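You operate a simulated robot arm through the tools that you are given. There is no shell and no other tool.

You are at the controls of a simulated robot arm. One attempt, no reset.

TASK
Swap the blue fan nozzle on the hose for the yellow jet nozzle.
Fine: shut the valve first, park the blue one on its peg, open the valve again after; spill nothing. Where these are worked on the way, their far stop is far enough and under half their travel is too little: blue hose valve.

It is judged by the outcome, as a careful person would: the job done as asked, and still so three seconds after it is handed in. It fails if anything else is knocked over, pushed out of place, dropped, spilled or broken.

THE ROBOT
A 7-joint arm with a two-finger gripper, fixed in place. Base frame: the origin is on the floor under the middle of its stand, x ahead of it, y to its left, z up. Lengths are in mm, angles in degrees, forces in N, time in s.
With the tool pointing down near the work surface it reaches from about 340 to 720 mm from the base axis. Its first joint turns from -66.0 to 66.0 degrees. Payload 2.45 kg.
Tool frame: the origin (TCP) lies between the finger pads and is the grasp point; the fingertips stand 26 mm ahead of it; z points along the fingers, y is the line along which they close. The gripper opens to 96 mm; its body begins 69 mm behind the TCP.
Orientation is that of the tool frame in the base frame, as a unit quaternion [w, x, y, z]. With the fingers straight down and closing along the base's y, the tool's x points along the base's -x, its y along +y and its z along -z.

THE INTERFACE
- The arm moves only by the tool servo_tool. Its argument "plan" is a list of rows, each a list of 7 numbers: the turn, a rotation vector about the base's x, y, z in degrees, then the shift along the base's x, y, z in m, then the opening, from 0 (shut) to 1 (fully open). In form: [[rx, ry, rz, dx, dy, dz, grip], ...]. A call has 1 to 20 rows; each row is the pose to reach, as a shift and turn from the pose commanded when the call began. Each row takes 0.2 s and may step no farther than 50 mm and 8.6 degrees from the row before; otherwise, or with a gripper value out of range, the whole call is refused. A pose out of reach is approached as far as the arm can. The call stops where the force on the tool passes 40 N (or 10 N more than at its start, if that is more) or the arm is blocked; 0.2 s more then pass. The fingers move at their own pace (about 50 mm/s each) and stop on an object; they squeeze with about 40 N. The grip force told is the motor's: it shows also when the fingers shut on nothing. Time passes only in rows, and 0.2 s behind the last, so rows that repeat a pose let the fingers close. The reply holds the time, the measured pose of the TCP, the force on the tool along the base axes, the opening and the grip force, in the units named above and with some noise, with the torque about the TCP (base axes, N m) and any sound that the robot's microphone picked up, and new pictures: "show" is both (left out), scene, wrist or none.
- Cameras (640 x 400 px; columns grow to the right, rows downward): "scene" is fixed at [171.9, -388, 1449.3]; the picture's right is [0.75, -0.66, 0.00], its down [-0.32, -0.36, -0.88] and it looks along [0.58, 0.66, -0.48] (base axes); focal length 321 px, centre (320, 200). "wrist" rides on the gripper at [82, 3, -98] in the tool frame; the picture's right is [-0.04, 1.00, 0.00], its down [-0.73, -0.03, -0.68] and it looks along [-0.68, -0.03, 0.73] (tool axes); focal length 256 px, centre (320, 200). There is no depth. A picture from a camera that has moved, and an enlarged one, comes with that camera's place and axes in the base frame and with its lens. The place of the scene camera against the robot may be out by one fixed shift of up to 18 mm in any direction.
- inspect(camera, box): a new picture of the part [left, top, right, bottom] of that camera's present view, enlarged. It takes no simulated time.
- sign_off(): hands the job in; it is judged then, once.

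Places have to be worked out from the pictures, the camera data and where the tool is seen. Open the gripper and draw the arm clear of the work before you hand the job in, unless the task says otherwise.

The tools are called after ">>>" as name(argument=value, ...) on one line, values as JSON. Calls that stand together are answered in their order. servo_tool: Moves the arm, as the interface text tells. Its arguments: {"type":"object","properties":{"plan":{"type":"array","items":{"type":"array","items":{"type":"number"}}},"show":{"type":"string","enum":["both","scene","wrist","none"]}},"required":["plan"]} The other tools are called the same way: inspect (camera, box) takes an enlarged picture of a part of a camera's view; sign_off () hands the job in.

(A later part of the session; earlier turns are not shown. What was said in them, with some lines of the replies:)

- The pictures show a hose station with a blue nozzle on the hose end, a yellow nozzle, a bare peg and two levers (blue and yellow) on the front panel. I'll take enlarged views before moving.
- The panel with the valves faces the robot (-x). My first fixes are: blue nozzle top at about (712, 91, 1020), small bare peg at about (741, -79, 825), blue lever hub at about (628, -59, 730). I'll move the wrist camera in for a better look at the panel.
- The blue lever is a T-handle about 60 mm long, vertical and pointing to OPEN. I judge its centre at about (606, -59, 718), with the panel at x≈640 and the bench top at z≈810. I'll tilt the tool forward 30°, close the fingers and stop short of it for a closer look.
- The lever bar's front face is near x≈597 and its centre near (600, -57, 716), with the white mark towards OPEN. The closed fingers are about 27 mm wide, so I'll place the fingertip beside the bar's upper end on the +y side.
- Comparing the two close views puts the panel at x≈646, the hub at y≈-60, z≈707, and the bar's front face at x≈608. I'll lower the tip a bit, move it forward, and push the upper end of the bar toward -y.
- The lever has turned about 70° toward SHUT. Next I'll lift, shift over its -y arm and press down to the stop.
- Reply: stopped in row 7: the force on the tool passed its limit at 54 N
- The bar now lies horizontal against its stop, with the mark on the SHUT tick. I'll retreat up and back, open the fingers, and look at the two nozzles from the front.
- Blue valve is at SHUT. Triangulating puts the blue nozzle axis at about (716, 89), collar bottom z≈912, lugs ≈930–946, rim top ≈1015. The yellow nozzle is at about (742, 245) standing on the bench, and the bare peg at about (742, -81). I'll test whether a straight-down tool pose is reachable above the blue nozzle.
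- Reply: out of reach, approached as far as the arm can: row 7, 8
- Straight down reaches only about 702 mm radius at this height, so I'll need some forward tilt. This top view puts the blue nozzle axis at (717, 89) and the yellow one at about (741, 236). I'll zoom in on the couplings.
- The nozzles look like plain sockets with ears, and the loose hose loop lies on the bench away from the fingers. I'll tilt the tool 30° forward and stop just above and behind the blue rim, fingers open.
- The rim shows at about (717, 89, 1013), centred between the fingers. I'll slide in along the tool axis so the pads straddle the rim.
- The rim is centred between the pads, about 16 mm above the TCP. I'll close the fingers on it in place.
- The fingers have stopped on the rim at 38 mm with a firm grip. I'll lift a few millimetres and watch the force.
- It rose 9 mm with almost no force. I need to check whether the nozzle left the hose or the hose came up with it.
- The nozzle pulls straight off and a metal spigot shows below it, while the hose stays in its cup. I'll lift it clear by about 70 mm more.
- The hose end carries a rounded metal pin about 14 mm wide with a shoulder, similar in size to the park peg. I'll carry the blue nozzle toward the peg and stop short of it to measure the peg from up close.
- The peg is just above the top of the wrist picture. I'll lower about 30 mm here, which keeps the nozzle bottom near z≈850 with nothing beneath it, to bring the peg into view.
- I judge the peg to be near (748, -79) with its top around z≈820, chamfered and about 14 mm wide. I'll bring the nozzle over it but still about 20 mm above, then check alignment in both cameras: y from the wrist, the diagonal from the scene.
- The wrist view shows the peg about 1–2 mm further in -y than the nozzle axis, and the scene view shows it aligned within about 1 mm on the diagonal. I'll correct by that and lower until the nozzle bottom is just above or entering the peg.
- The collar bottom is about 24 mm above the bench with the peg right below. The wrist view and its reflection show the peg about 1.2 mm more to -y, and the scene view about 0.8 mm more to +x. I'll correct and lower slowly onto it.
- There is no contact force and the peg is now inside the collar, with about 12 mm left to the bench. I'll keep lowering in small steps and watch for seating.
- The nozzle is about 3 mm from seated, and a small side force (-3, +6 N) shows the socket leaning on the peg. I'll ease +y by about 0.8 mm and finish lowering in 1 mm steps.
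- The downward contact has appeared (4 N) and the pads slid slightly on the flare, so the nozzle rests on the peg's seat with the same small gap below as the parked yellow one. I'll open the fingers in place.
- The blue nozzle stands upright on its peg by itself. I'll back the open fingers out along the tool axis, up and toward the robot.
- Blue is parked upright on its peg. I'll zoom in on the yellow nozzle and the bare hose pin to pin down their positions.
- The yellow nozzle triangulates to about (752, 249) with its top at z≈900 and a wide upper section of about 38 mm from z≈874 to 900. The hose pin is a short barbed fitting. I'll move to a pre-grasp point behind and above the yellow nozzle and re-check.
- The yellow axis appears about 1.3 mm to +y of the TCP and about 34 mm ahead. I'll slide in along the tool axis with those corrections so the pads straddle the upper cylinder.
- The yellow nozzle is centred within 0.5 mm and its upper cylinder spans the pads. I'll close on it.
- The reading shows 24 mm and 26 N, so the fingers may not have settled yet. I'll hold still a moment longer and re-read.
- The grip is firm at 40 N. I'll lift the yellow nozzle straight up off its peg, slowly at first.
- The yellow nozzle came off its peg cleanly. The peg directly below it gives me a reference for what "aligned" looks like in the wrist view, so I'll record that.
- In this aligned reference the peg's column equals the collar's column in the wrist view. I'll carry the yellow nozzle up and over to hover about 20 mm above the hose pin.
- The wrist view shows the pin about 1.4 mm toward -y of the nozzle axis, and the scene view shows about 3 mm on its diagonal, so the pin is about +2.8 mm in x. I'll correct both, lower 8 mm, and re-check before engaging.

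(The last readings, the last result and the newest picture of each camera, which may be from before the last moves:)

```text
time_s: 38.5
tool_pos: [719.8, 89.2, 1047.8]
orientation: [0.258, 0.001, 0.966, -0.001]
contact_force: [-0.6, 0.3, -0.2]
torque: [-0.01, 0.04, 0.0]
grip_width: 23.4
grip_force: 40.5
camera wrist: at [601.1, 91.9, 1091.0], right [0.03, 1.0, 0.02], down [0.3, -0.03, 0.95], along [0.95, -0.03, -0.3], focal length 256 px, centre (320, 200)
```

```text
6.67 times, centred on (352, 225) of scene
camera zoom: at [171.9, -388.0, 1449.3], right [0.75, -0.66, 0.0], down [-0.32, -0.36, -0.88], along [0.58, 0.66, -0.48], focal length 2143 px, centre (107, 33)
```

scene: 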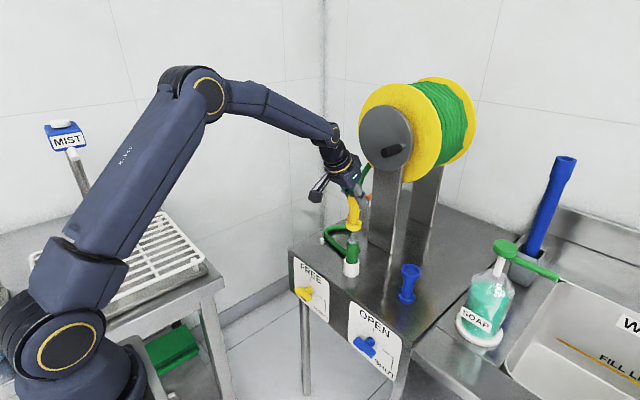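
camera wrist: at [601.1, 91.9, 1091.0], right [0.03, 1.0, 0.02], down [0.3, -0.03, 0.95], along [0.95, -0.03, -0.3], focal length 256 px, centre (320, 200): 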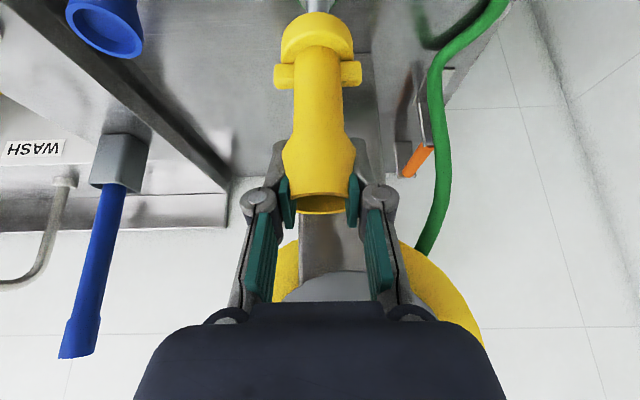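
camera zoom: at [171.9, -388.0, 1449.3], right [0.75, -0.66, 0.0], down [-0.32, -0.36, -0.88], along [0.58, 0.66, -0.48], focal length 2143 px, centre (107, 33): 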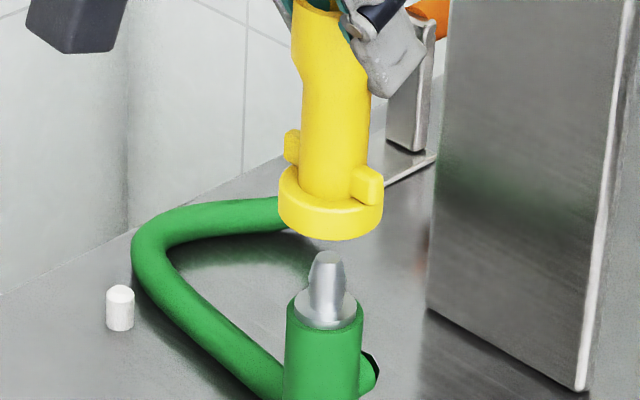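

Both views now line up: the pin is within about 0.3 mm in the wrist view and under 0.5 mm on the scene diagonal. I'll lower slowly onto the pin.

>>> servo_tool(plan=[[0, 0, 0, 0, -0.0, -0.004, 0], [0, 0, 0, 0, 0, -0.008, 0], [0, 0, 0, 0, 0, -0.012, 0], [0, 0, 0, 0, 0, -0.015, 0], [0, 0, 0, 0, 0, -0.018, 0], [0, 0, 0, 0, 0, -0.021, 0], [0, 0, 0, 0, 0, -0.021, 0]], show="both")

>>> inspect(camera="wrist", box=[260, 0, 380, 75])

>>> inspect(camera="scene", box=[320, 195, 384, 255])

```text
time_s: 40.1
tool_pos: [718.3, 89.1, 1026.0]
orientation: [0.258, 0.0, 0.966, -0.001]
contact_force: [0.1, 0.0, -0.2]
torque: [0.02, -0.02, 0.0]
grip_width: 23.3
grip_force: 39.8
camera wrist: at [600.6, 91.9, 1069.9], right [0.04, 1.0, 0.02], down [0.3, -0.03, 0.95], along [0.95, -0.03, -0.3], focal length 256 px, centre (320, 200)
```

scene: 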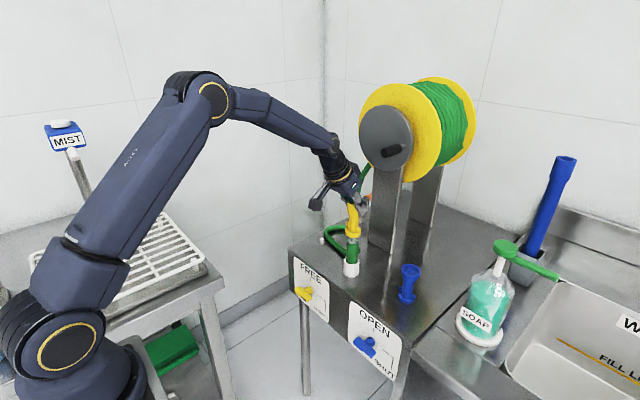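
wrist: 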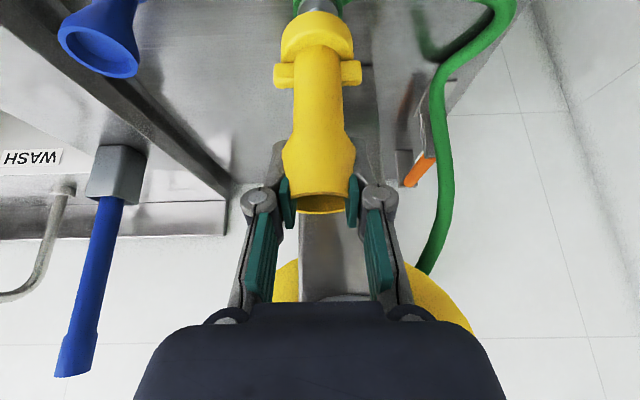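

```text
5.33 times, centred on (320, 38) of wrist
camera zoom: at [600.6, 91.9, 1069.9], right [0.04, 1.0, 0.02], down [0.3, -0.03, 0.95], along [0.95, -0.03, -0.3], focal length 1365 px, centre (320, 1067)
```

zoom: 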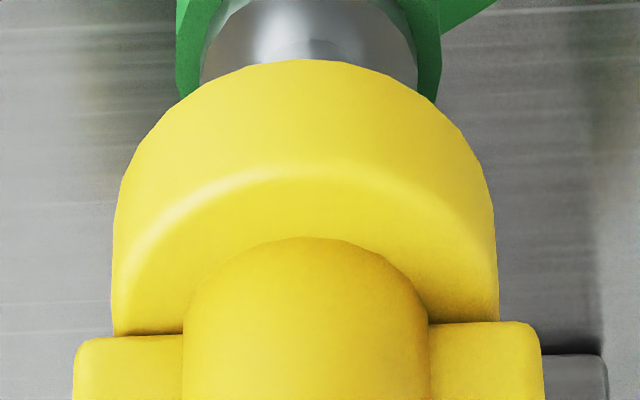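

```text
6.67 times, centred on (352, 225) of scene
camera zoom: at [171.9, -388.0, 1449.3], right [0.75, -0.66, 0.0], down [-0.32, -0.36, -0.88], along [0.58, 0.66, -0.48], focal length 2143 px, centre (107, 33)
```

zoom: 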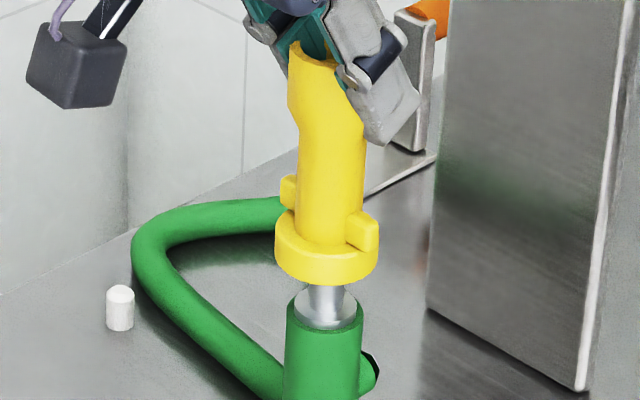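

The pin is entering with no force. I'll add a small correction (+0.7 mm x, +0.2 mm y) and keep lowering.

>>> servo_tool(plan=[[0, 0, 0, 0.0007, 0.0002, -0.002, 0], [0, 0, 0, 0.0007, 0.0002, -0.005, 0], [0, 0, 0, 0.0007, 0.0002, -0.008, 0], [0, 0, 0, 0.0007, 0.0002, -0.011, 0], [0, 0, 0, 0.0007, 0.0002, -0.014, 0], [0, 0, 0, 0.0007, 0.0002, -0.017, 0], [0, 0, 0, 0.0007, 0.0002, -0.017, 0]], show="both")

>>> inspect(camera="wrist", box=[260, 0, 380, 75])

>>> inspect(camera="scene", box=[320, 195, 384, 255])

```text
time_s: 41.8
tool_pos: [720.8, 89.7, 1009.6]
orientation: [0.259, 0.0, 0.966, 0.0]
contact_force: [1.8, 0.5, 0.5]
torque: [0.04, -0.2, -0.03]
grip_width: 22.8
grip_force: 40.2
camera wrist: at [601.5, 92.4, 1053.5], right [0.03, 1.0, 0.02], down [0.3, -0.03, 0.95], along [0.95, -0.03, -0.3], focal length 256 px, centre (320, 200)
```

scene: 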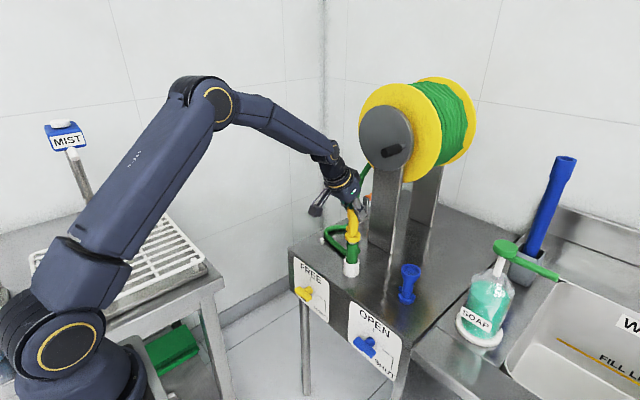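
wrist: 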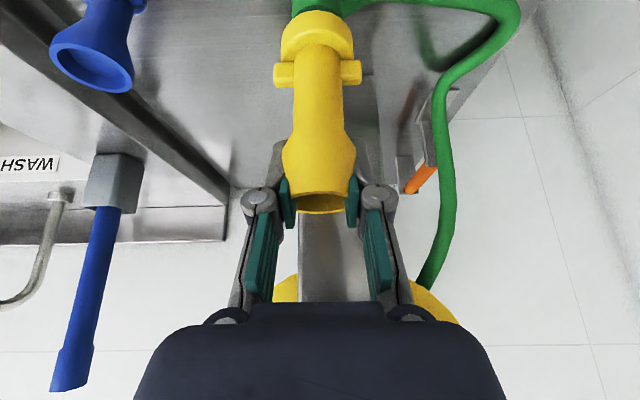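

```text
5.33 times, centred on (320, 38) of wrist
camera zoom: at [601.5, 92.4, 1053.5], right [0.03, 1.0, 0.02], down [0.3, -0.03, 0.95], along [0.95, -0.03, -0.3], focal length 1365 px, centre (320, 1067)
```

zoom: 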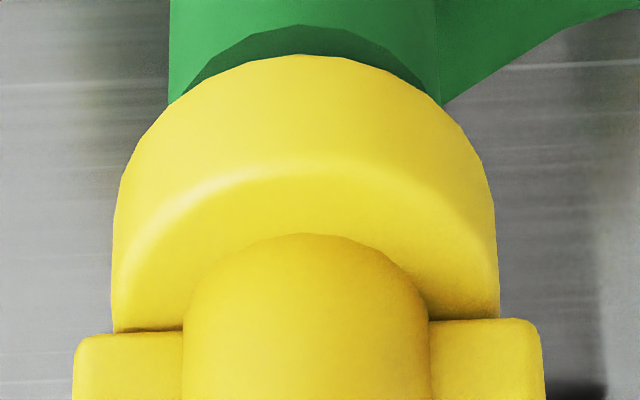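

```text
6.67 times, centred on (352, 225) of scene
camera zoom: at [171.9, -388.0, 1449.3], right [0.75, -0.66, 0.0], down [-0.32, -0.36, -0.88], along [0.58, 0.66, -0.48], focal length 2143 px, centre (107, 33)
```

zoom: 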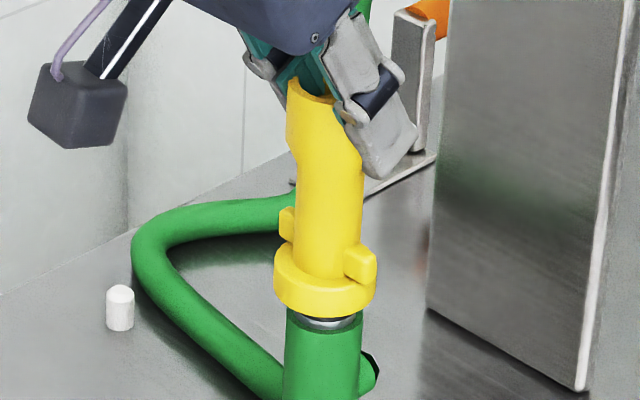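

A few millimetres of gap remain and the force is tiny. I'll continue down in 1.5 mm steps to seat it.

>>> servo_tool(plan=[[0, 0, 0, -0.0002, 0, -0.0015, 0], [0, 0, 0, -0.0004, 0, -0.003, 0], [0, 0, 0, -0.0004, 0, -0.0045, 0], [0, 0, 0, -0.0004, 0, -0.006, 0], [0, 0, 0, -0.0004, 0, -0.006, 0]], show="both")

>>> inspect(camera="wrist", box=[260, 0, 380, 75])

>>> inspect(camera="scene", box=[320, 205, 384, 265])

```text
time_s: 43.0
tool_pos: [721.2, 88.1, 1003.7]
orientation: [0.26, 0.001, 0.966, 0.0]
contact_force: [17.2, 4.4, -2.2]
torque: [0.07, -1.31, -0.06]
grip_width: 23.0
grip_force: 39.5
camera wrist: at [601.9, 92.1, 1046.9], right [0.03, 1.0, 0.02], down [0.29, -0.03, 0.96], along [0.96, -0.03, -0.29], focal length 256 px, centre (320, 200)
```

scene: 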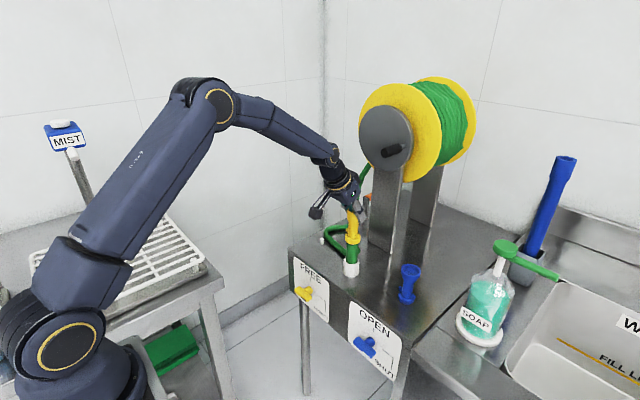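
wrist: 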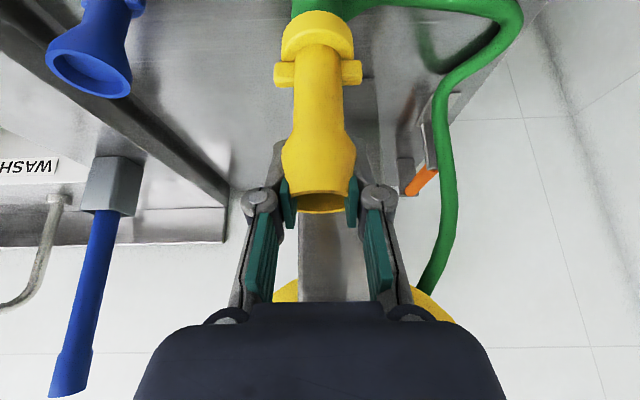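

```text
5.33 times, centred on (320, 38) of wrist
camera zoom: at [601.9, 92.1, 1046.9], right [0.03, 1.0, 0.02], down [0.29, -0.03, 0.96], along [0.96, -0.03, -0.29], focal length 1365 px, centre (320, 1067)
```

zoom: 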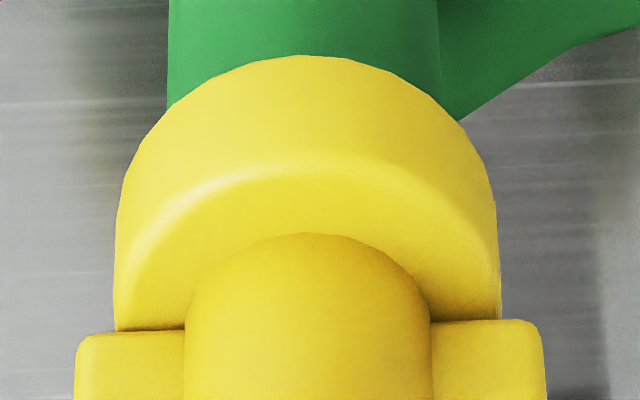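

```text
6.67 times, centred on (352, 235) of scene
camera zoom: at [172.4, -387.9, 1449.3], right [0.75, -0.66, 0.0], down [-0.32, -0.36, -0.88], along [0.58, 0.66, -0.48], focal length 2143 px, centre (107, -33)
```

zoom: 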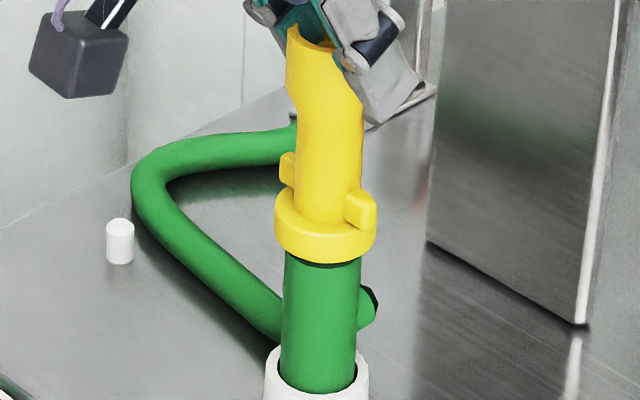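

The nozzle is nearly flush, but the reading shows +17 N in x at its lower end, so the pin lies a bit further +x than the socket. I'll ease +x by 1.5 mm to relieve it before pressing further.

>>> servo_tool(plan=[[0, 0, 0, 0.0008, 0, 0, 0], [0, 0, 0, 0.0015, 0.0003, 0, 0], [0, 0, 0, 0.0015, 0.0003, 0, 0]], show="none")

```text
time_s: 43.8
tool_pos: [720.3, 89.5, 1002.3]
orientation: [0.257, 0.0, 0.966, 0.001]
contact_force: [9.3, 3.2, 1.6]
torque: [0.1, -0.41, 0.01]
grip_width: 22.8
grip_force: 40.0
```

The side force dropped to 9 N. I'll continue easing +x by another 1.2 mm.

>>> servo_tool(plan=[[0, 0, 0, 0.0006, 0.0003, 0, 0], [0, 0, 0, 0.0012, 0.0004, 0, 0], [0, 0, 0, 0.0012, 0.0004, 0, 0]], show="wrist")

>>> inspect(camera="scene", box=[320, 205, 384, 265])

>>> inspect(camera="wrist", box=[260, 0, 380, 75])

```text
time_s: 44.5
tool_pos: [721.2, 89.0, 1003.8]
orientation: [0.258, 0.0, 0.966, -0.001]
contact_force: [2.1, 1.4, 3.1]
torque: [-0.05, 0.19, -0.03]
grip_width: 22.8
grip_force: 39.8
camera wrist: at [603.1, 92.6, 1047.0], right [0.04, 1.0, 0.02], down [0.3, -0.03, 0.95], along [0.95, -0.03, -0.3], focal length 256 px, centre (320, 200)
```

wrist: 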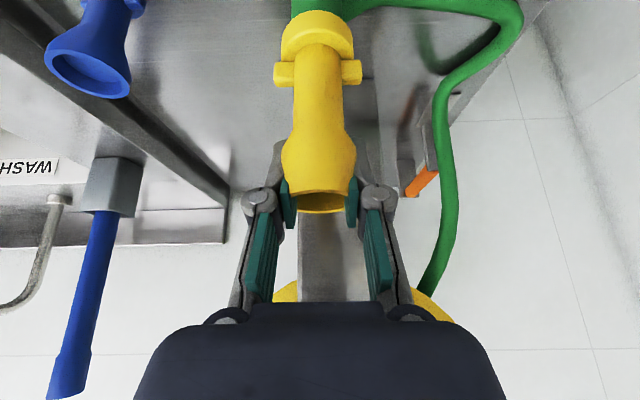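

```text
6.67 times, centred on (352, 235) of scene
camera zoom: at [171.9, -388.0, 1449.3], right [0.75, -0.66, 0.0], down [-0.32, -0.36, -0.88], along [0.58, 0.66, -0.48], focal length 2143 px, centre (107, -33)
```

zoom: 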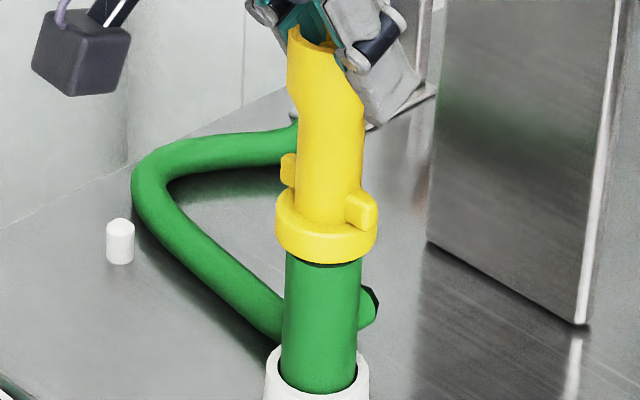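

```text
5.33 times, centred on (320, 38) of wrist
camera zoom: at [603.1, 92.6, 1047.0], right [0.04, 1.0, 0.02], down [0.3, -0.03, 0.95], along [0.95, -0.03, -0.3], focal length 1365 px, centre (320, 1067)
```

zoom: 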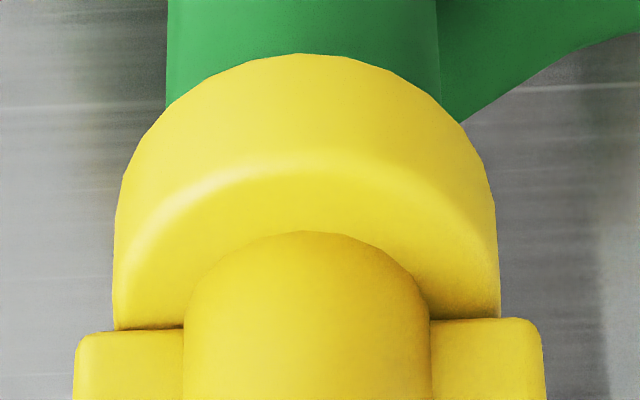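

The side load is down to about 2 N. I'll press down gently in 1 mm steps to confirm it bottoms out.

>>> servo_tool(plan=[[0, 0, 0, 0, 0, -0.001, 0], [0, 0, 0, 0, 0, -0.002, 0], [0, 0, 0, 0, 0, -0.003, 0], [0, 0, 0, 0, 0, -0.003, 0]], show="none")

>>> inspect(camera="scene", box=[320, 205, 384, 265])

>>> inspect(camera="wrist", box=[240, 0, 400, 240])

```text
time_s: 45.5
tool_pos: [723.7, 89.1, 1002.6]
orientation: [0.262, 0.0, 0.965, 0.0]
contact_force: [1.9, -1.7, 24.2]
torque: [-0.06, 0.19, 0.01]
grip_width: 22.4
grip_force: 39.6
```

```text
6.67 times, centred on (352, 235) of scene
camera zoom: at [171.4, -388.1, 1449.4], right [0.75, -0.66, 0.0], down [-0.32, -0.36, -0.88], along [0.58, 0.66, -0.48], focal length 2143 px, centre (107, -33)
```

zoom: 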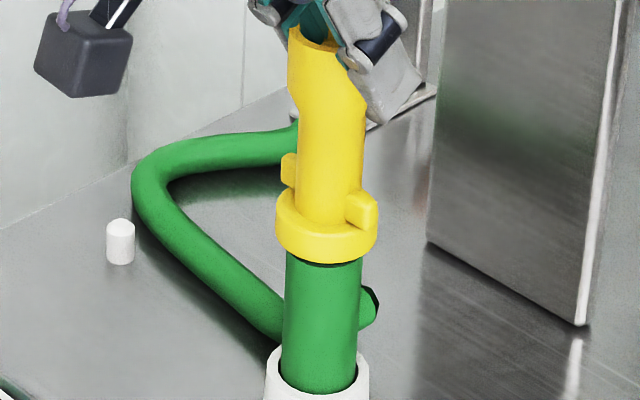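

```text
1.67 times, centred on (320, 120) of wrist
camera zoom: at [604.4, 93.1, 1045.8], right [0.03, 1.0, 0.02], down [0.29, -0.03, 0.96], along [0.96, -0.03, -0.29], focal length 427 px, centre (320, 333)
```

zoom: 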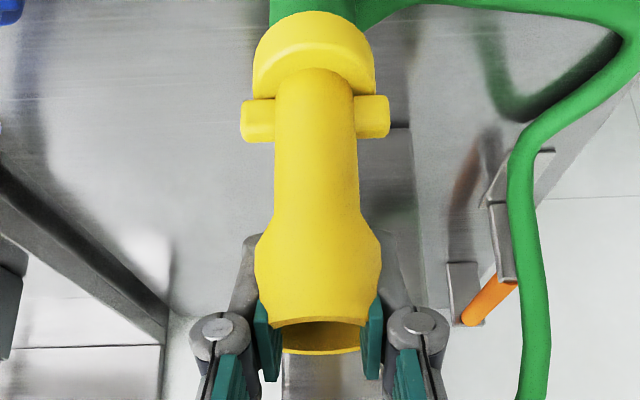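

The nozzle bottoms out at 24 N, and its collar sits at the same height the blue one had (image row 244.4 versus 244.1). I'll relax the press by about 2 mm of command and then open the fingers.

>>> servo_tool(plan=[[0, 0, 0, 0, 0, 0.001, 0], [0, 0, 0, 0, 0, 0.002, 0], [0, 0, 0, 0, 0, 0.002, 0.4], [0, 0, 0, 0, 0, 0.002, 0.8], [0, 0, 0, 0, 0, 0.002, 1], [0, 0, 0, 0, 0, 0.002, 1], [0, 0, 0, 0, 0, 0.002, 1]], show="both")

>>> inspect(camera="scene", box=[320, 195, 384, 265])

>>> inspect(camera="wrist", box=[240, 0, 400, 240])

```text
time_s: 47.1
tool_pos: [720.7, 89.4, 1002.1]
orientation: [0.258, 0.001, 0.966, -0.001]
contact_force: [-0.7, 0.0, -0.1]
torque: [0.01, -0.04, 0.0]
grip_width: 96.0
grip_force: 0.0
camera wrist: at [603.4, 92.7, 1046.0], right [0.03, 1.0, 0.02], down [0.3, -0.03, 0.95], along [0.95, -0.03, -0.3], focal length 256 px, centre (320, 200)
```

scene: 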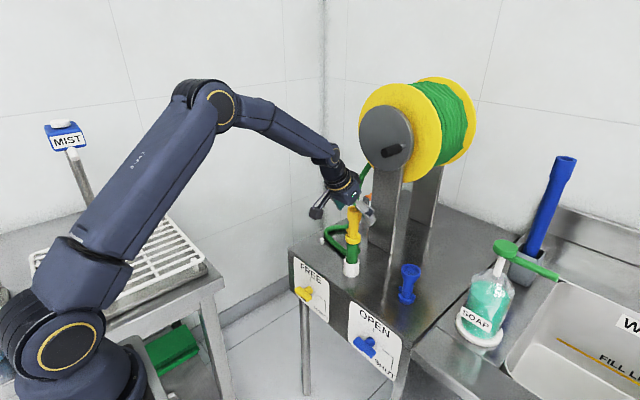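
wrist: 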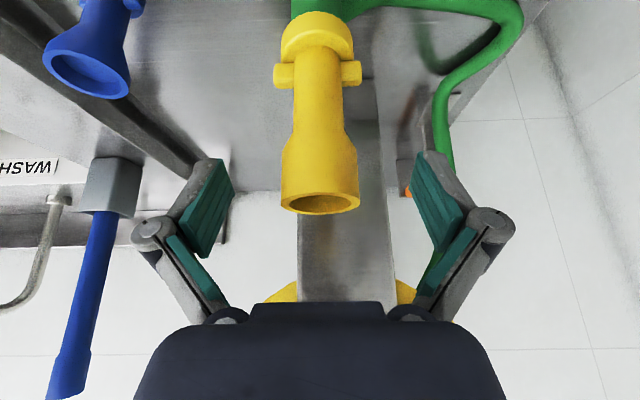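

```text
5.71 times, centred on (352, 230) of scene
camera zoom: at [171.9, -388.0, 1449.3], right [0.75, -0.66, 0.0], down [-0.32, -0.36, -0.88], along [0.58, 0.66, -0.48], focal length 1837 px, centre (137, 29)
```

zoom: 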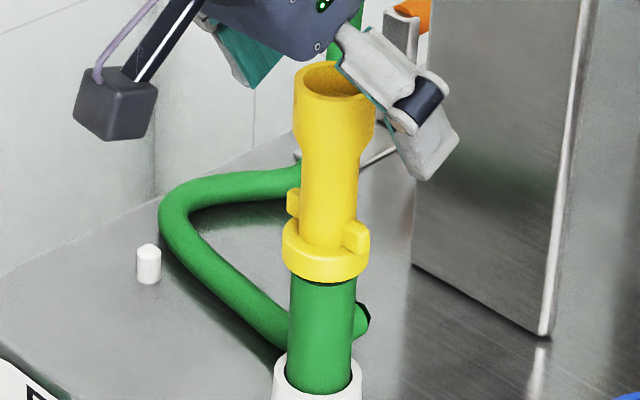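

```text
1.67 times, centred on (320, 120) of wrist
camera zoom: at [603.4, 92.7, 1046.0], right [0.03, 1.0, 0.02], down [0.3, -0.03, 0.95], along [0.95, -0.03, -0.3], focal length 427 px, centre (320, 333)
```

zoom: 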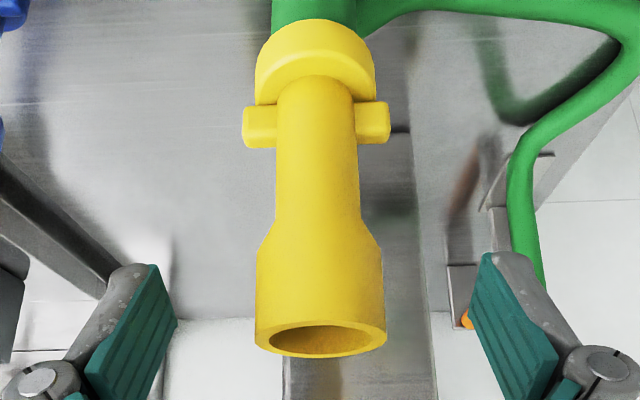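

The yellow nozzle stands seated on the hose by itself. I'll retract along the tool axis, move back in front of the panel and close the fingers, ready to reopen the valve.

>>> servo_tool(plan=[[0, 0, 0, -0.012, 0, 0.02, 1], [0, 0, 0, -0.03, 0, 0.05, 1], [0, 0, 0, -0.05, 0, 0.08, 1], [0, 0, 0, -0.085, -0.015, 0.085, 1], [0, 0, 0, -0.12, -0.035, 0.08, 1], [0, 0, 0, -0.155, -0.055, 0.06, 1], [0, 0, 0, -0.18, -0.075, 0.03, 1], [0, 0, 0, -0.2, -0.095, -0.005, 0.7], [0, 0, 0, -0.205, -0.11, -0.045, 0.3], [0, 0, 0, -0.205, -0.12, -0.085, 0], [0, 0, 0, -0.205, -0.12, -0.13, 0], [0, 0, 0, -0.205, -0.12, -0.17, 0], [0, 0, 0, -0.205, -0.12, -0.19, 0], [0, 0, 0, -0.205, -0.12, -0.19, 0]], show="both")

>>> inspect(camera="scene", box=[300, 190, 440, 310])

>>> inspect(camera="wrist", box=[200, 60, 400, 220])

```text
time_s: 50.1
tool_pos: [514.7, -32.1, 812.4]
orientation: [0.259, 0.001, 0.966, -0.001]
contact_force: [-0.1, 0.6, -0.2]
torque: [-0.02, -0.03, -0.02]
grip_width: 0.0
grip_force: 28.4
camera wrist: at [396.5, -28.4, 856.4], right [0.03, 1.0, 0.02], down [0.3, -0.03, 0.95], along [0.95, -0.03, -0.3], focal length 256 px, centre (320, 200)
```

scene: 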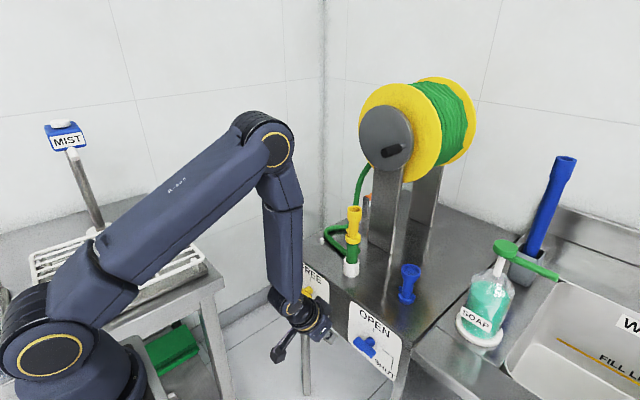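
wrist: 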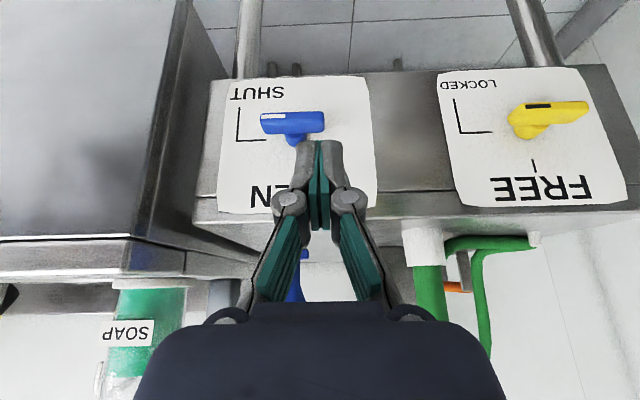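

```text
3.33 times, centred on (370, 250) of scene
camera zoom: at [171.9, -388.0, 1449.3], right [0.75, -0.66, 0.0], down [-0.32, -0.36, -0.88], along [0.58, 0.66, -0.48], focal length 1071 px, centre (153, 33)
```

zoom: 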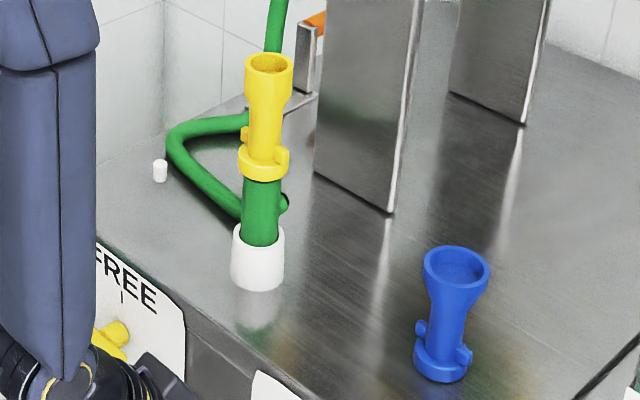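

```text
2.50 times, centred on (300, 140) of wrist
camera zoom: at [396.5, -28.4, 856.4], right [0.03, 1.0, 0.02], down [0.3, -0.03, 0.95], along [0.95, -0.03, -0.3], focal length 640 px, centre (370, 350)
```

zoom: 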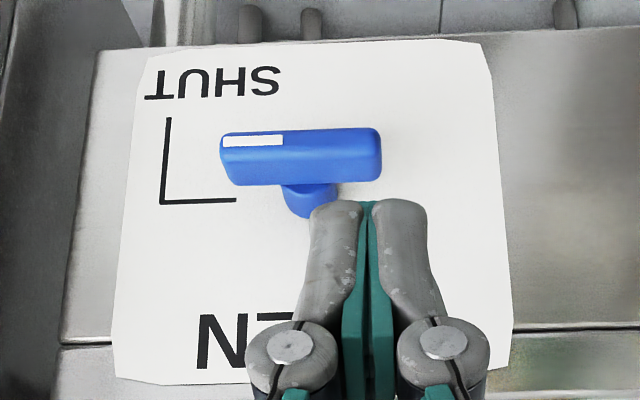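

Both nozzles stand where they should. The lever spans y≈-90 to -29 at z≈707, so to open it I'll press the +y arm down from above with the closed fingertips.

>>> servo_tool(plan=[[0, 0, 0, 0.03, 0.001, -0.015, 0], [0, 0, 0, 0.06, 0.001, -0.035, 0], [0, 0, 0, 0.089, 0.001, -0.0545, 0], [0, 0, 0, 0.089, 0.001, -0.066, 0], [0, 0, 0, 0.089, 0.001, -0.076, 0], [0, 0, 0, 0.089, 0.001, -0.084, 0], [0, 0, 0, 0.089, 0.001, -0.092, 0], [0, 0, 0, 0.089, 0.001, -0.1, 0]], show="wrist")

```text
time_s: 52.0
tool_pos: [606.4, -30.0, 710.3]
orientation: [0.258, -0.001, 0.966, 0.0]
contact_force: [0.1, 1.2, 1.8]
torque: [-0.01, 0.02, 0.01]
grip_width: 0.0
grip_force: 28.4
camera wrist: at [486.9, -26.2, 755.7], right [0.03, 1.0, 0.02], down [0.3, -0.03, 0.95], along [0.95, -0.03, -0.3], focal length 256 px, centre (320, 200)
```

wrist: 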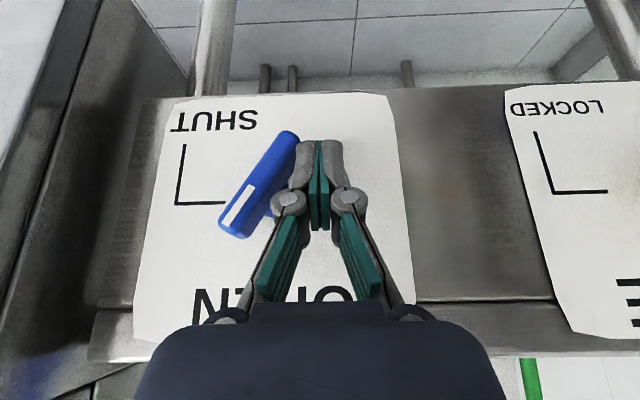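

The bar has turned about 55–60° back. My fingertip now sits on the +y side of its lower arm, so I'll back off slightly in x and push -y to bring it vertical.

>>> servo_tool(plan=[[0, 0, 0, -0.005, 0.001, -0.003, 0], [0, 0, 0, -0.005, -0.004, -0.004, 0], [0, 0, 0, -0.005, -0.008, -0.004, 0], [0, 0, 0, -0.005, -0.011, -0.004, 0], [0, 0, 0, -0.005, -0.014, -0.004, 0], [0, 0, 0, -0.005, -0.016, -0.004, 0]], show="wrist")

```text
time_s: 53.4
tool_pos: [600.4, -39.5, 708.4]
orientation: [0.257, -0.002, 0.966, 0.003]
contact_force: [-5.6, 28.4, 4.4]
torque: [0.04, 0.02, 0.07]
grip_width: 0.0
grip_force: 28.7
camera wrist: at [482.1, -38.1, 752.2], right [0.03, 1.0, 0.02], down [0.3, -0.03, 0.95], along [0.95, -0.02, -0.3], focal length 256 px, centre (320, 200)
```

wrist: 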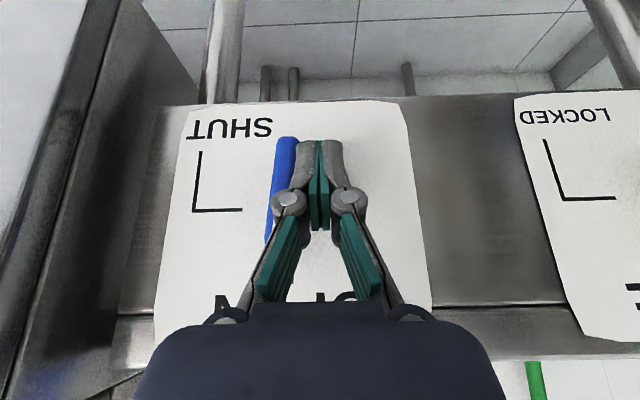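

The lever now resists at 28 N and looks vertical. I'll back off in +y and view it clearly.

>>> servo_tool(plan=[[0, 0, 0, 0, 0.01, 0, 0], [0, 0, 0, 0, 0.035, 0.005, 0], [0, 0, 0, -0.02, 0.06, 0.015, 0], [0, 0, 0, -0.05, 0.06, 0.03, 0], [0, 0, 0, -0.085, 0.06, 0.05, 0], [0, 0, 0, -0.085, 0.06, 0.05, 0]], show="both")

>>> inspect(camera="wrist", box=[140, 60, 340, 220])

>>> inspect(camera="scene", box=[330, 290, 420, 390])

```text
time_s: 54.8
tool_pos: [513.0, 14.4, 757.8]
orientation: [0.258, 0.0, 0.966, 0.0]
contact_force: [-0.2, 1.1, 0.6]
torque: [-0.03, 0.0, 0.0]
grip_width: 0.0
grip_force: 28.7
camera wrist: at [395.1, 17.9, 801.6], right [0.04, 1.0, 0.02], down [0.3, -0.03, 0.95], along [0.95, -0.03, -0.3], focal length 256 px, centre (320, 200)
```

scene: 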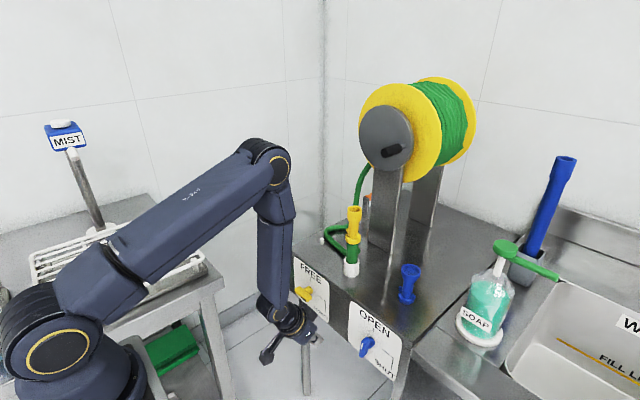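
wrist: 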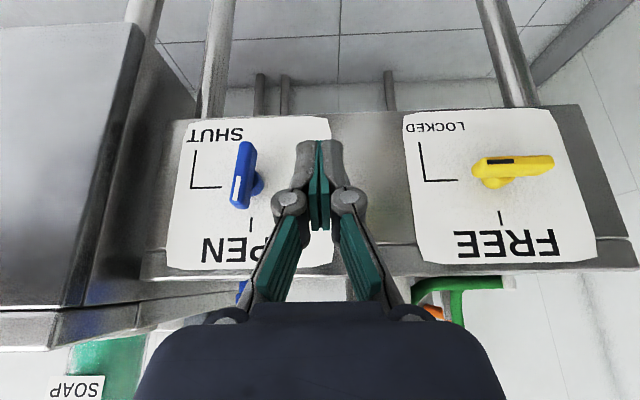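

```text
2.50 times, centred on (240, 140) of wrist
camera zoom: at [395.1, 17.9, 801.6], right [0.04, 1.0, 0.02], down [0.3, -0.03, 0.95], along [0.95, -0.03, -0.3], focal length 640 px, centre (520, 350)
```

zoom: 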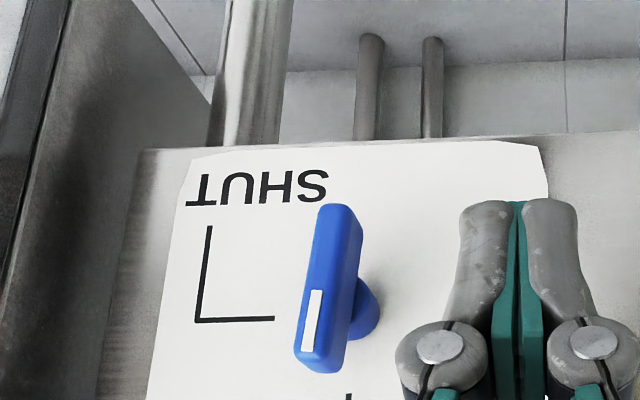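

```text
4.00 times, centred on (375, 340) of scene
camera zoom: at [171.9, -388.0, 1449.3], right [0.75, -0.66, 0.0], down [-0.32, -0.36, -0.88], along [0.58, 0.66, -0.48], focal length 1286 px, centre (100, -360)
```

zoom: 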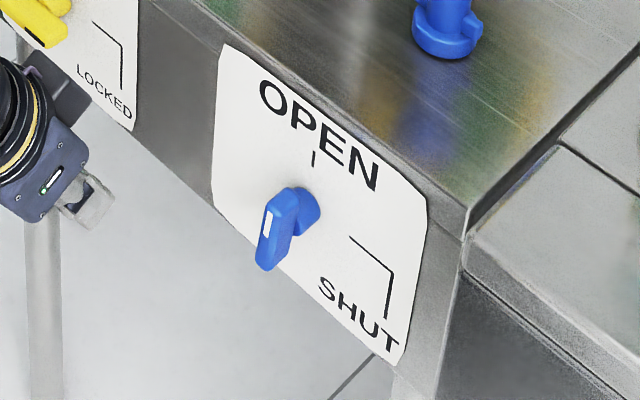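

The handle is about 10° short of fully vertical at OPEN. I'll finish it by straddling its upper arm with the fingers part-open, centred near the hub (y≈-58), and closing on it so the pads square it up.

>>> servo_tool(plan=[[0, 0, 0, 0, -0.03, -0.005, 0.6], [0, 0, 0, 0.005, -0.06, -0.01, 0.6], [0, 0, 0, 0.02, -0.0725, -0.014, 0.6], [0, 0, 0, 0.04, -0.0725, -0.0165, 0.6], [0, 0, 0, 0.055, -0.0725, -0.0165, 0.6], [0, 0, 0, 0.055, -0.0725, -0.0165, 0.6]], show="wrist")

>>> inspect(camera="wrist", box=[220, 100, 420, 260])

```text
time_s: 56.1
tool_pos: [570.3, -57.3, 742.2]
orientation: [0.258, 0.0, 0.966, 0.0]
contact_force: [-0.2, 0.0, -0.2]
torque: [0.01, 0.01, 0.01]
grip_width: 57.7
grip_force: 0.0
camera wrist: at [451.5, -54.7, 785.9], right [0.04, 1.0, 0.02], down [0.3, -0.03, 0.95], along [0.95, -0.03, -0.3], focal length 256 px, centre (320, 200)
```

wrist: 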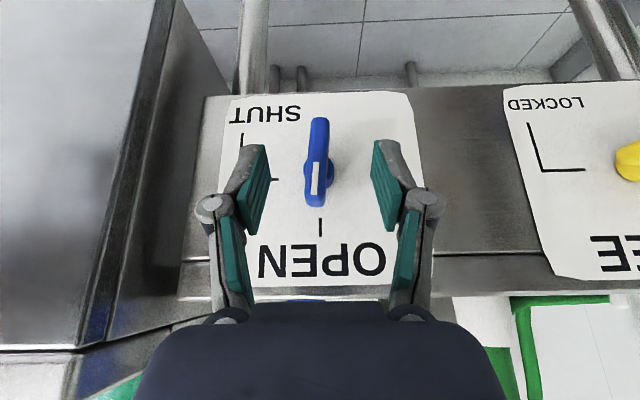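

```text
2.50 times, centred on (320, 180) of wrist
camera zoom: at [451.5, -54.7, 785.9], right [0.04, 1.0, 0.02], down [0.3, -0.03, 0.95], along [0.95, -0.03, -0.3], focal length 640 px, centre (320, 250)
```

zoom: 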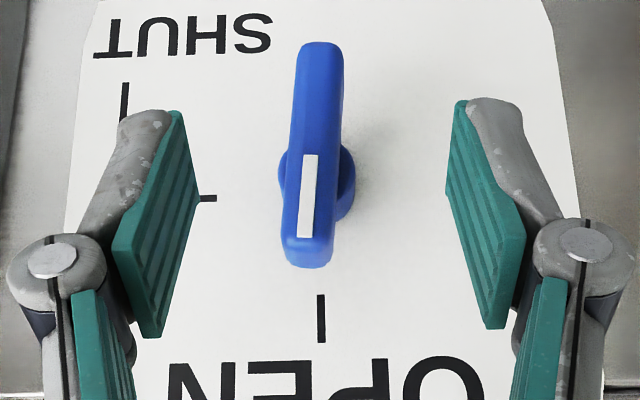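

The handle is now only about 6° short of vertical, centred between the open fingers. I'll move in the last 33 mm and close on its upper arm.

>>> servo_tool(plan=[[0, 0, 0, 0.015, 0, 0, 0.6], [0, 0, 0, 0.028, 0, 0, 0.6], [0, 0, 0, 0.033, 0, 0, 0.6], [0, 0, 0, 0.033, 0, 0, 0.3], [0, 0, 0, 0.033, 0, 0, 0.1], [0, 0, 0, 0.033, 0, 0, 0], [0, 0, 0, 0.033, 0, 0, 0]], show="wrist")

>>> inspect(camera="wrist", box=[220, 100, 420, 260])

```text
time_s: 57.8
tool_pos: [605.2, -59.5, 740.6]
orientation: [0.258, 0.002, 0.966, -0.002]
contact_force: [3.0, -15.7, -3.0]
torque: [-0.47, 0.09, 0.06]
grip_width: 14.1
grip_force: 35.8
camera wrist: at [485.8, -56.5, 785.6], right [0.04, 1.0, 0.02], down [0.3, -0.03, 0.95], along [0.95, -0.03, -0.3], focal length 256 px, centre (320, 200)
```

wrist: 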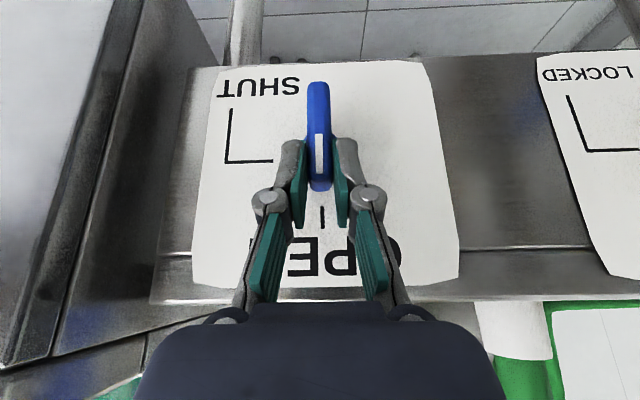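

```text
2.50 times, centred on (320, 180) of wrist
camera zoom: at [485.8, -56.5, 785.6], right [0.04, 1.0, 0.02], down [0.3, -0.03, 0.95], along [0.95, -0.03, -0.3], focal length 640 px, centre (320, 250)
```

zoom: 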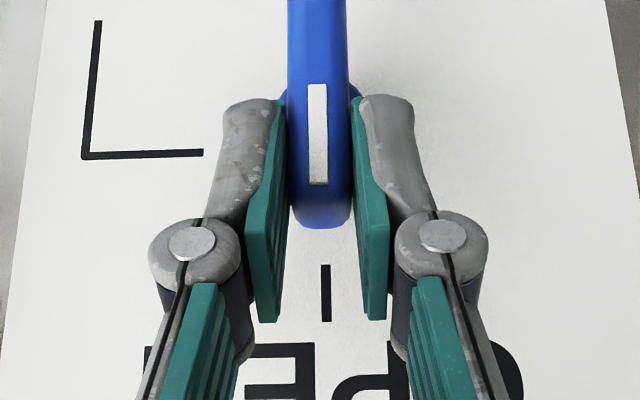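

The handle is squared to vertical and the -16 N side reaction shows it against its stop. I'll open the fingers and draw straight back.

>>> servo_tool(plan=[[0, 0, 0, 0, -0.0015, 0, 0.4], [0, 0, 0, 0, -0.0015, 0, 0.6], [0, 0, 0, 0, -0.0015, 0, 0.6], [0, 0, 0, -0.02, -0.0015, 0.002, 0.6], [0, 0, 0, -0.05, -0.0015, 0.01, 0.6], [0, 0, 0, -0.09, 0.0, 0.03, 0.6], [0, 0, 0, -0.12, 0.02, 0.06, 0.6], [0, 0, 0, -0.12, 0.02, 0.06, 0.6]], show="both")

>>> inspect(camera="wrist", box=[200, 60, 400, 220])

>>> inspect(camera="scene", box=[340, 290, 420, 390])

>>> inspect(camera="scene", box=[300, 190, 440, 310])

```text
time_s: 59.5
tool_pos: [486.2, -38.2, 801.6]
orientation: [0.258, 0.0, 0.966, -0.001]
contact_force: [-0.3, 0.0, 0.4]
torque: [-0.01, 0.02, -0.02]
grip_width: 57.7
grip_force: 0.0
camera wrist: at [367.1, -35.5, 845.6], right [0.03, 1.0, 0.02], down [0.3, -0.03, 0.95], along [0.95, -0.03, -0.3], focal length 256 px, centre (320, 200)
```

scene: 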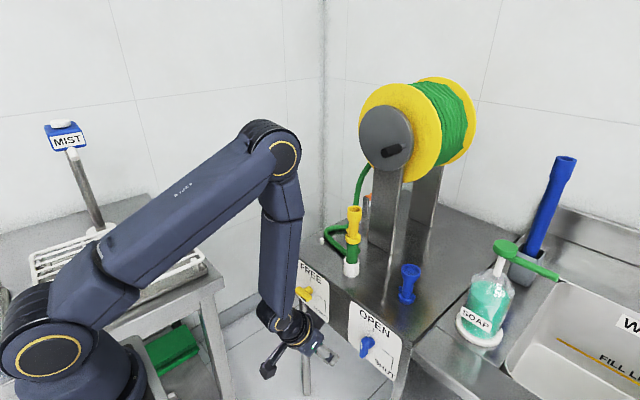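
wrist: 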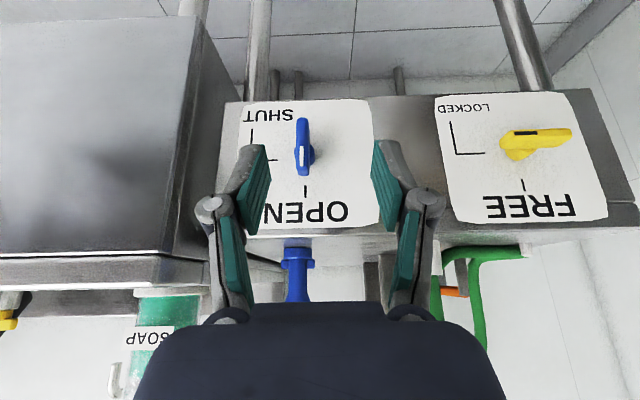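

```text
2.50 times, centred on (300, 140) of wrist
camera zoom: at [367.1, -35.5, 845.6], right [0.03, 1.0, 0.02], down [0.3, -0.03, 0.95], along [0.95, -0.03, -0.3], focal length 640 px, centre (370, 350)
```

zoom: 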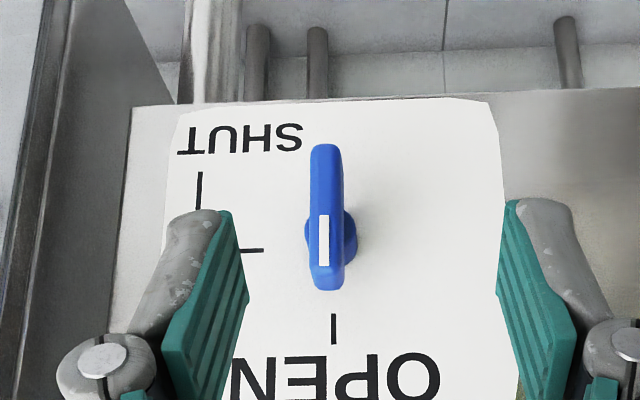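

```text
4.00 times, centred on (380, 340) of scene
camera zoom: at [171.9, -388.0, 1449.3], right [0.75, -0.66, 0.0], down [-0.32, -0.36, -0.88], along [0.58, 0.66, -0.48], focal length 1286 px, centre (80, -360)
```

zoom: 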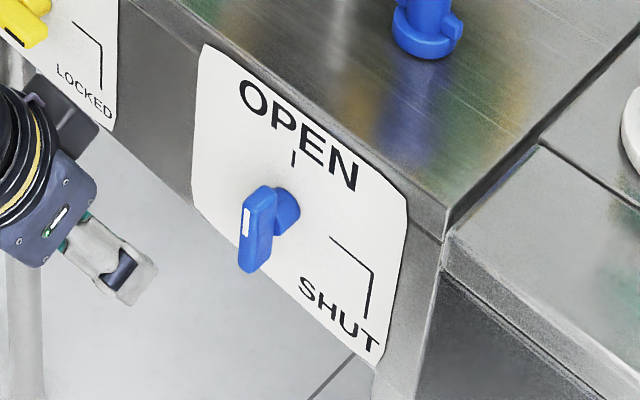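

```text
3.33 times, centred on (370, 250) of scene
camera zoom: at [171.9, -388.0, 1449.3], right [0.75, -0.66, 0.0], down [-0.32, -0.36, -0.88], along [0.58, 0.66, -0.48], focal length 1071 px, centre (153, 33)
```

zoom: 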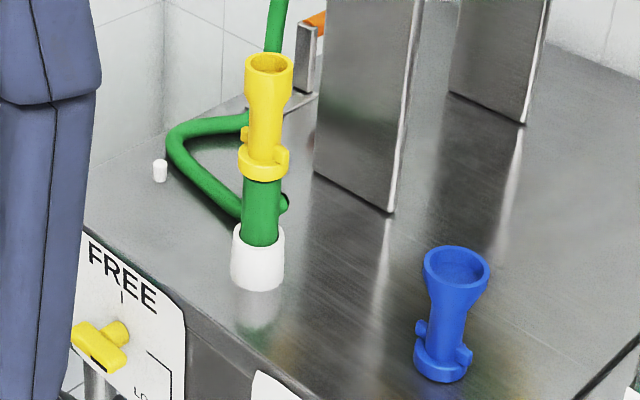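

The handle is back at OPEN exactly as at the start. The yellow nozzle is seated on the hose with no drip visible, and blue is on its peg. I'll open the gripper and draw the arm up and back, clear of the work.

>>> servo_tool(plan=[[0, 0, 0, -0.03, 0.005, 0.02, 1], [0, 0, 0, -0.06, 0.01, 0.05, 1], [0, 0, 0, -0.08, 0.015, 0.09, 1], [0, 0, 0, -0.09, 0.02, 0.13, 1], [0, 6, 0, -0.09, 0.03, 0.17, 1], [0, 12, 0, -0.09, 0.04, 0.2, 1], [0, 12, 0, -0.09, 0.04, 0.2, 1]], show="both")

>>> inspect(camera="scene", box=[300, 190, 440, 310])

>>> inspect(camera="scene", box=[280, 260, 440, 400])

```text
time_s: 61.1
tool_pos: [396.9, 2.9, 1001.3]
orientation: [0.155, 0.0, 0.988, 0.001]
contact_force: [-0.2, 1.1, -0.5]
torque: [0.03, 0.03, 0.01]
grip_width: 96.0
grip_force: 0.0
out of reach, approached as far as the arm can: row 2, 3, 4, 5
camera wrist: at [289.6, 5.5, 1069.8], right [0.04, 1.0, 0.01], down [0.49, -0.03, 0.87], along [0.87, -0.03, -0.49], focal length 256 px, centre (320, 200)
```

scene: 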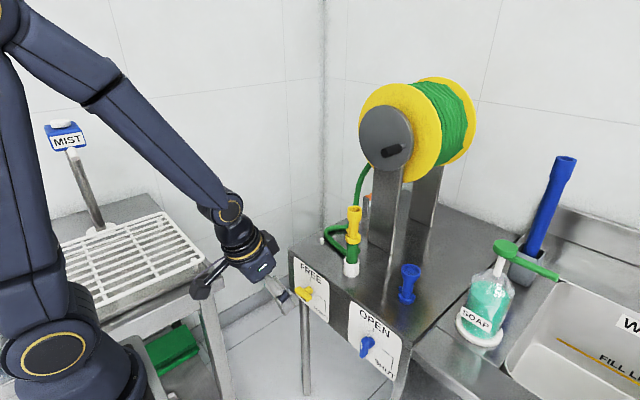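
wrist: 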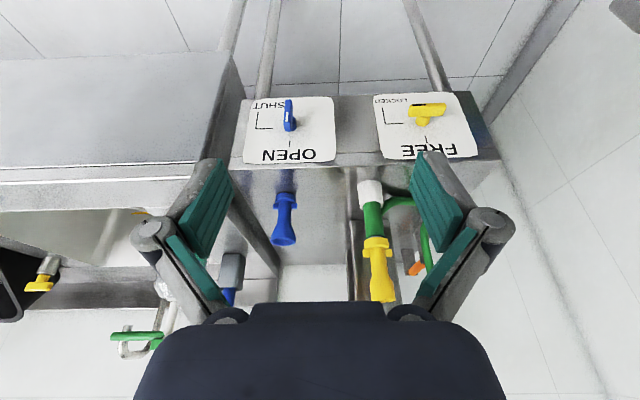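

```text
3.33 times, centred on (370, 250) of scene
camera zoom: at [171.9, -388.0, 1449.3], right [0.75, -0.66, 0.0], down [-0.32, -0.36, -0.88], along [0.58, 0.66, -0.48], focal length 1071 px, centre (153, 33)
```

zoom: 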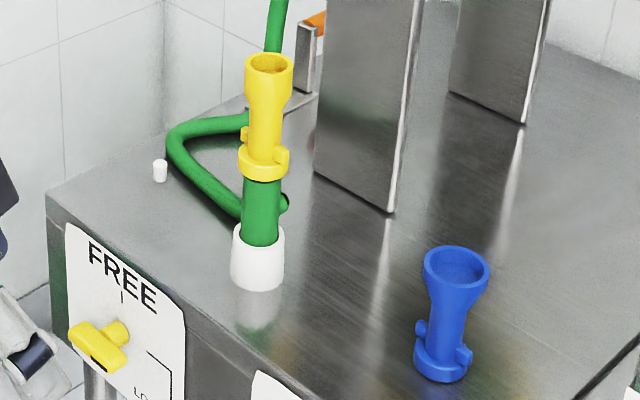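

```text
2.86 times, centred on (360, 330) of scene
camera zoom: at [171.9, -388.0, 1449.3], right [0.75, -0.66, 0.0], down [-0.32, -0.36, -0.88], along [0.58, 0.66, -0.48], focal length 918 px, centre (206, -171)
```

zoom: 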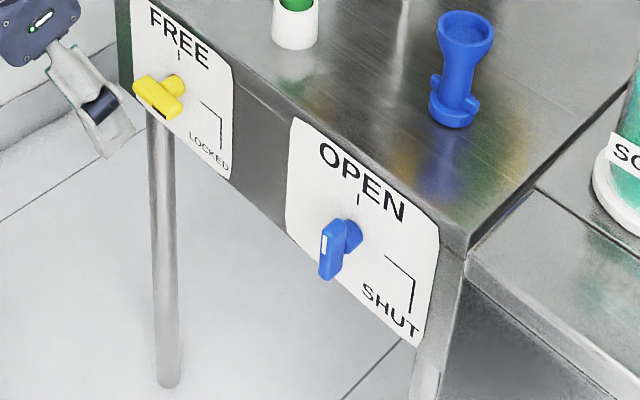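

Everything is in place and the arm is clear: yellow on the hose, blue on its peg, valve at OPEN, and the yellow reel lever untouched. There is no water anywhere, so I'm handing the job in.

>>> sign_off()

```text
The job is handed in.
```

The yellow jet nozzle is now on the hose, the blue fan nozzle stands on its peg, and the valve is open again. I've handed the job in, but I don't have the judge's result.

- **Valve:** I shut it fully before touching the nozzles. When I reopened it, the first push left the handle slightly short of vertical. I squared it up against its stop, and in the pictures it now looks as it did at the start.
- **Nozzles:** The blue one pulled straight off with no twist. The yellow one bottomed out under a 24 N press, with its collar at the same height the blue one had.
- **Spills and surroundings:** No water is visible in the last pictures, and nothing else looks moved or knocked over. The gripper is open and the arm is clear of the bench.
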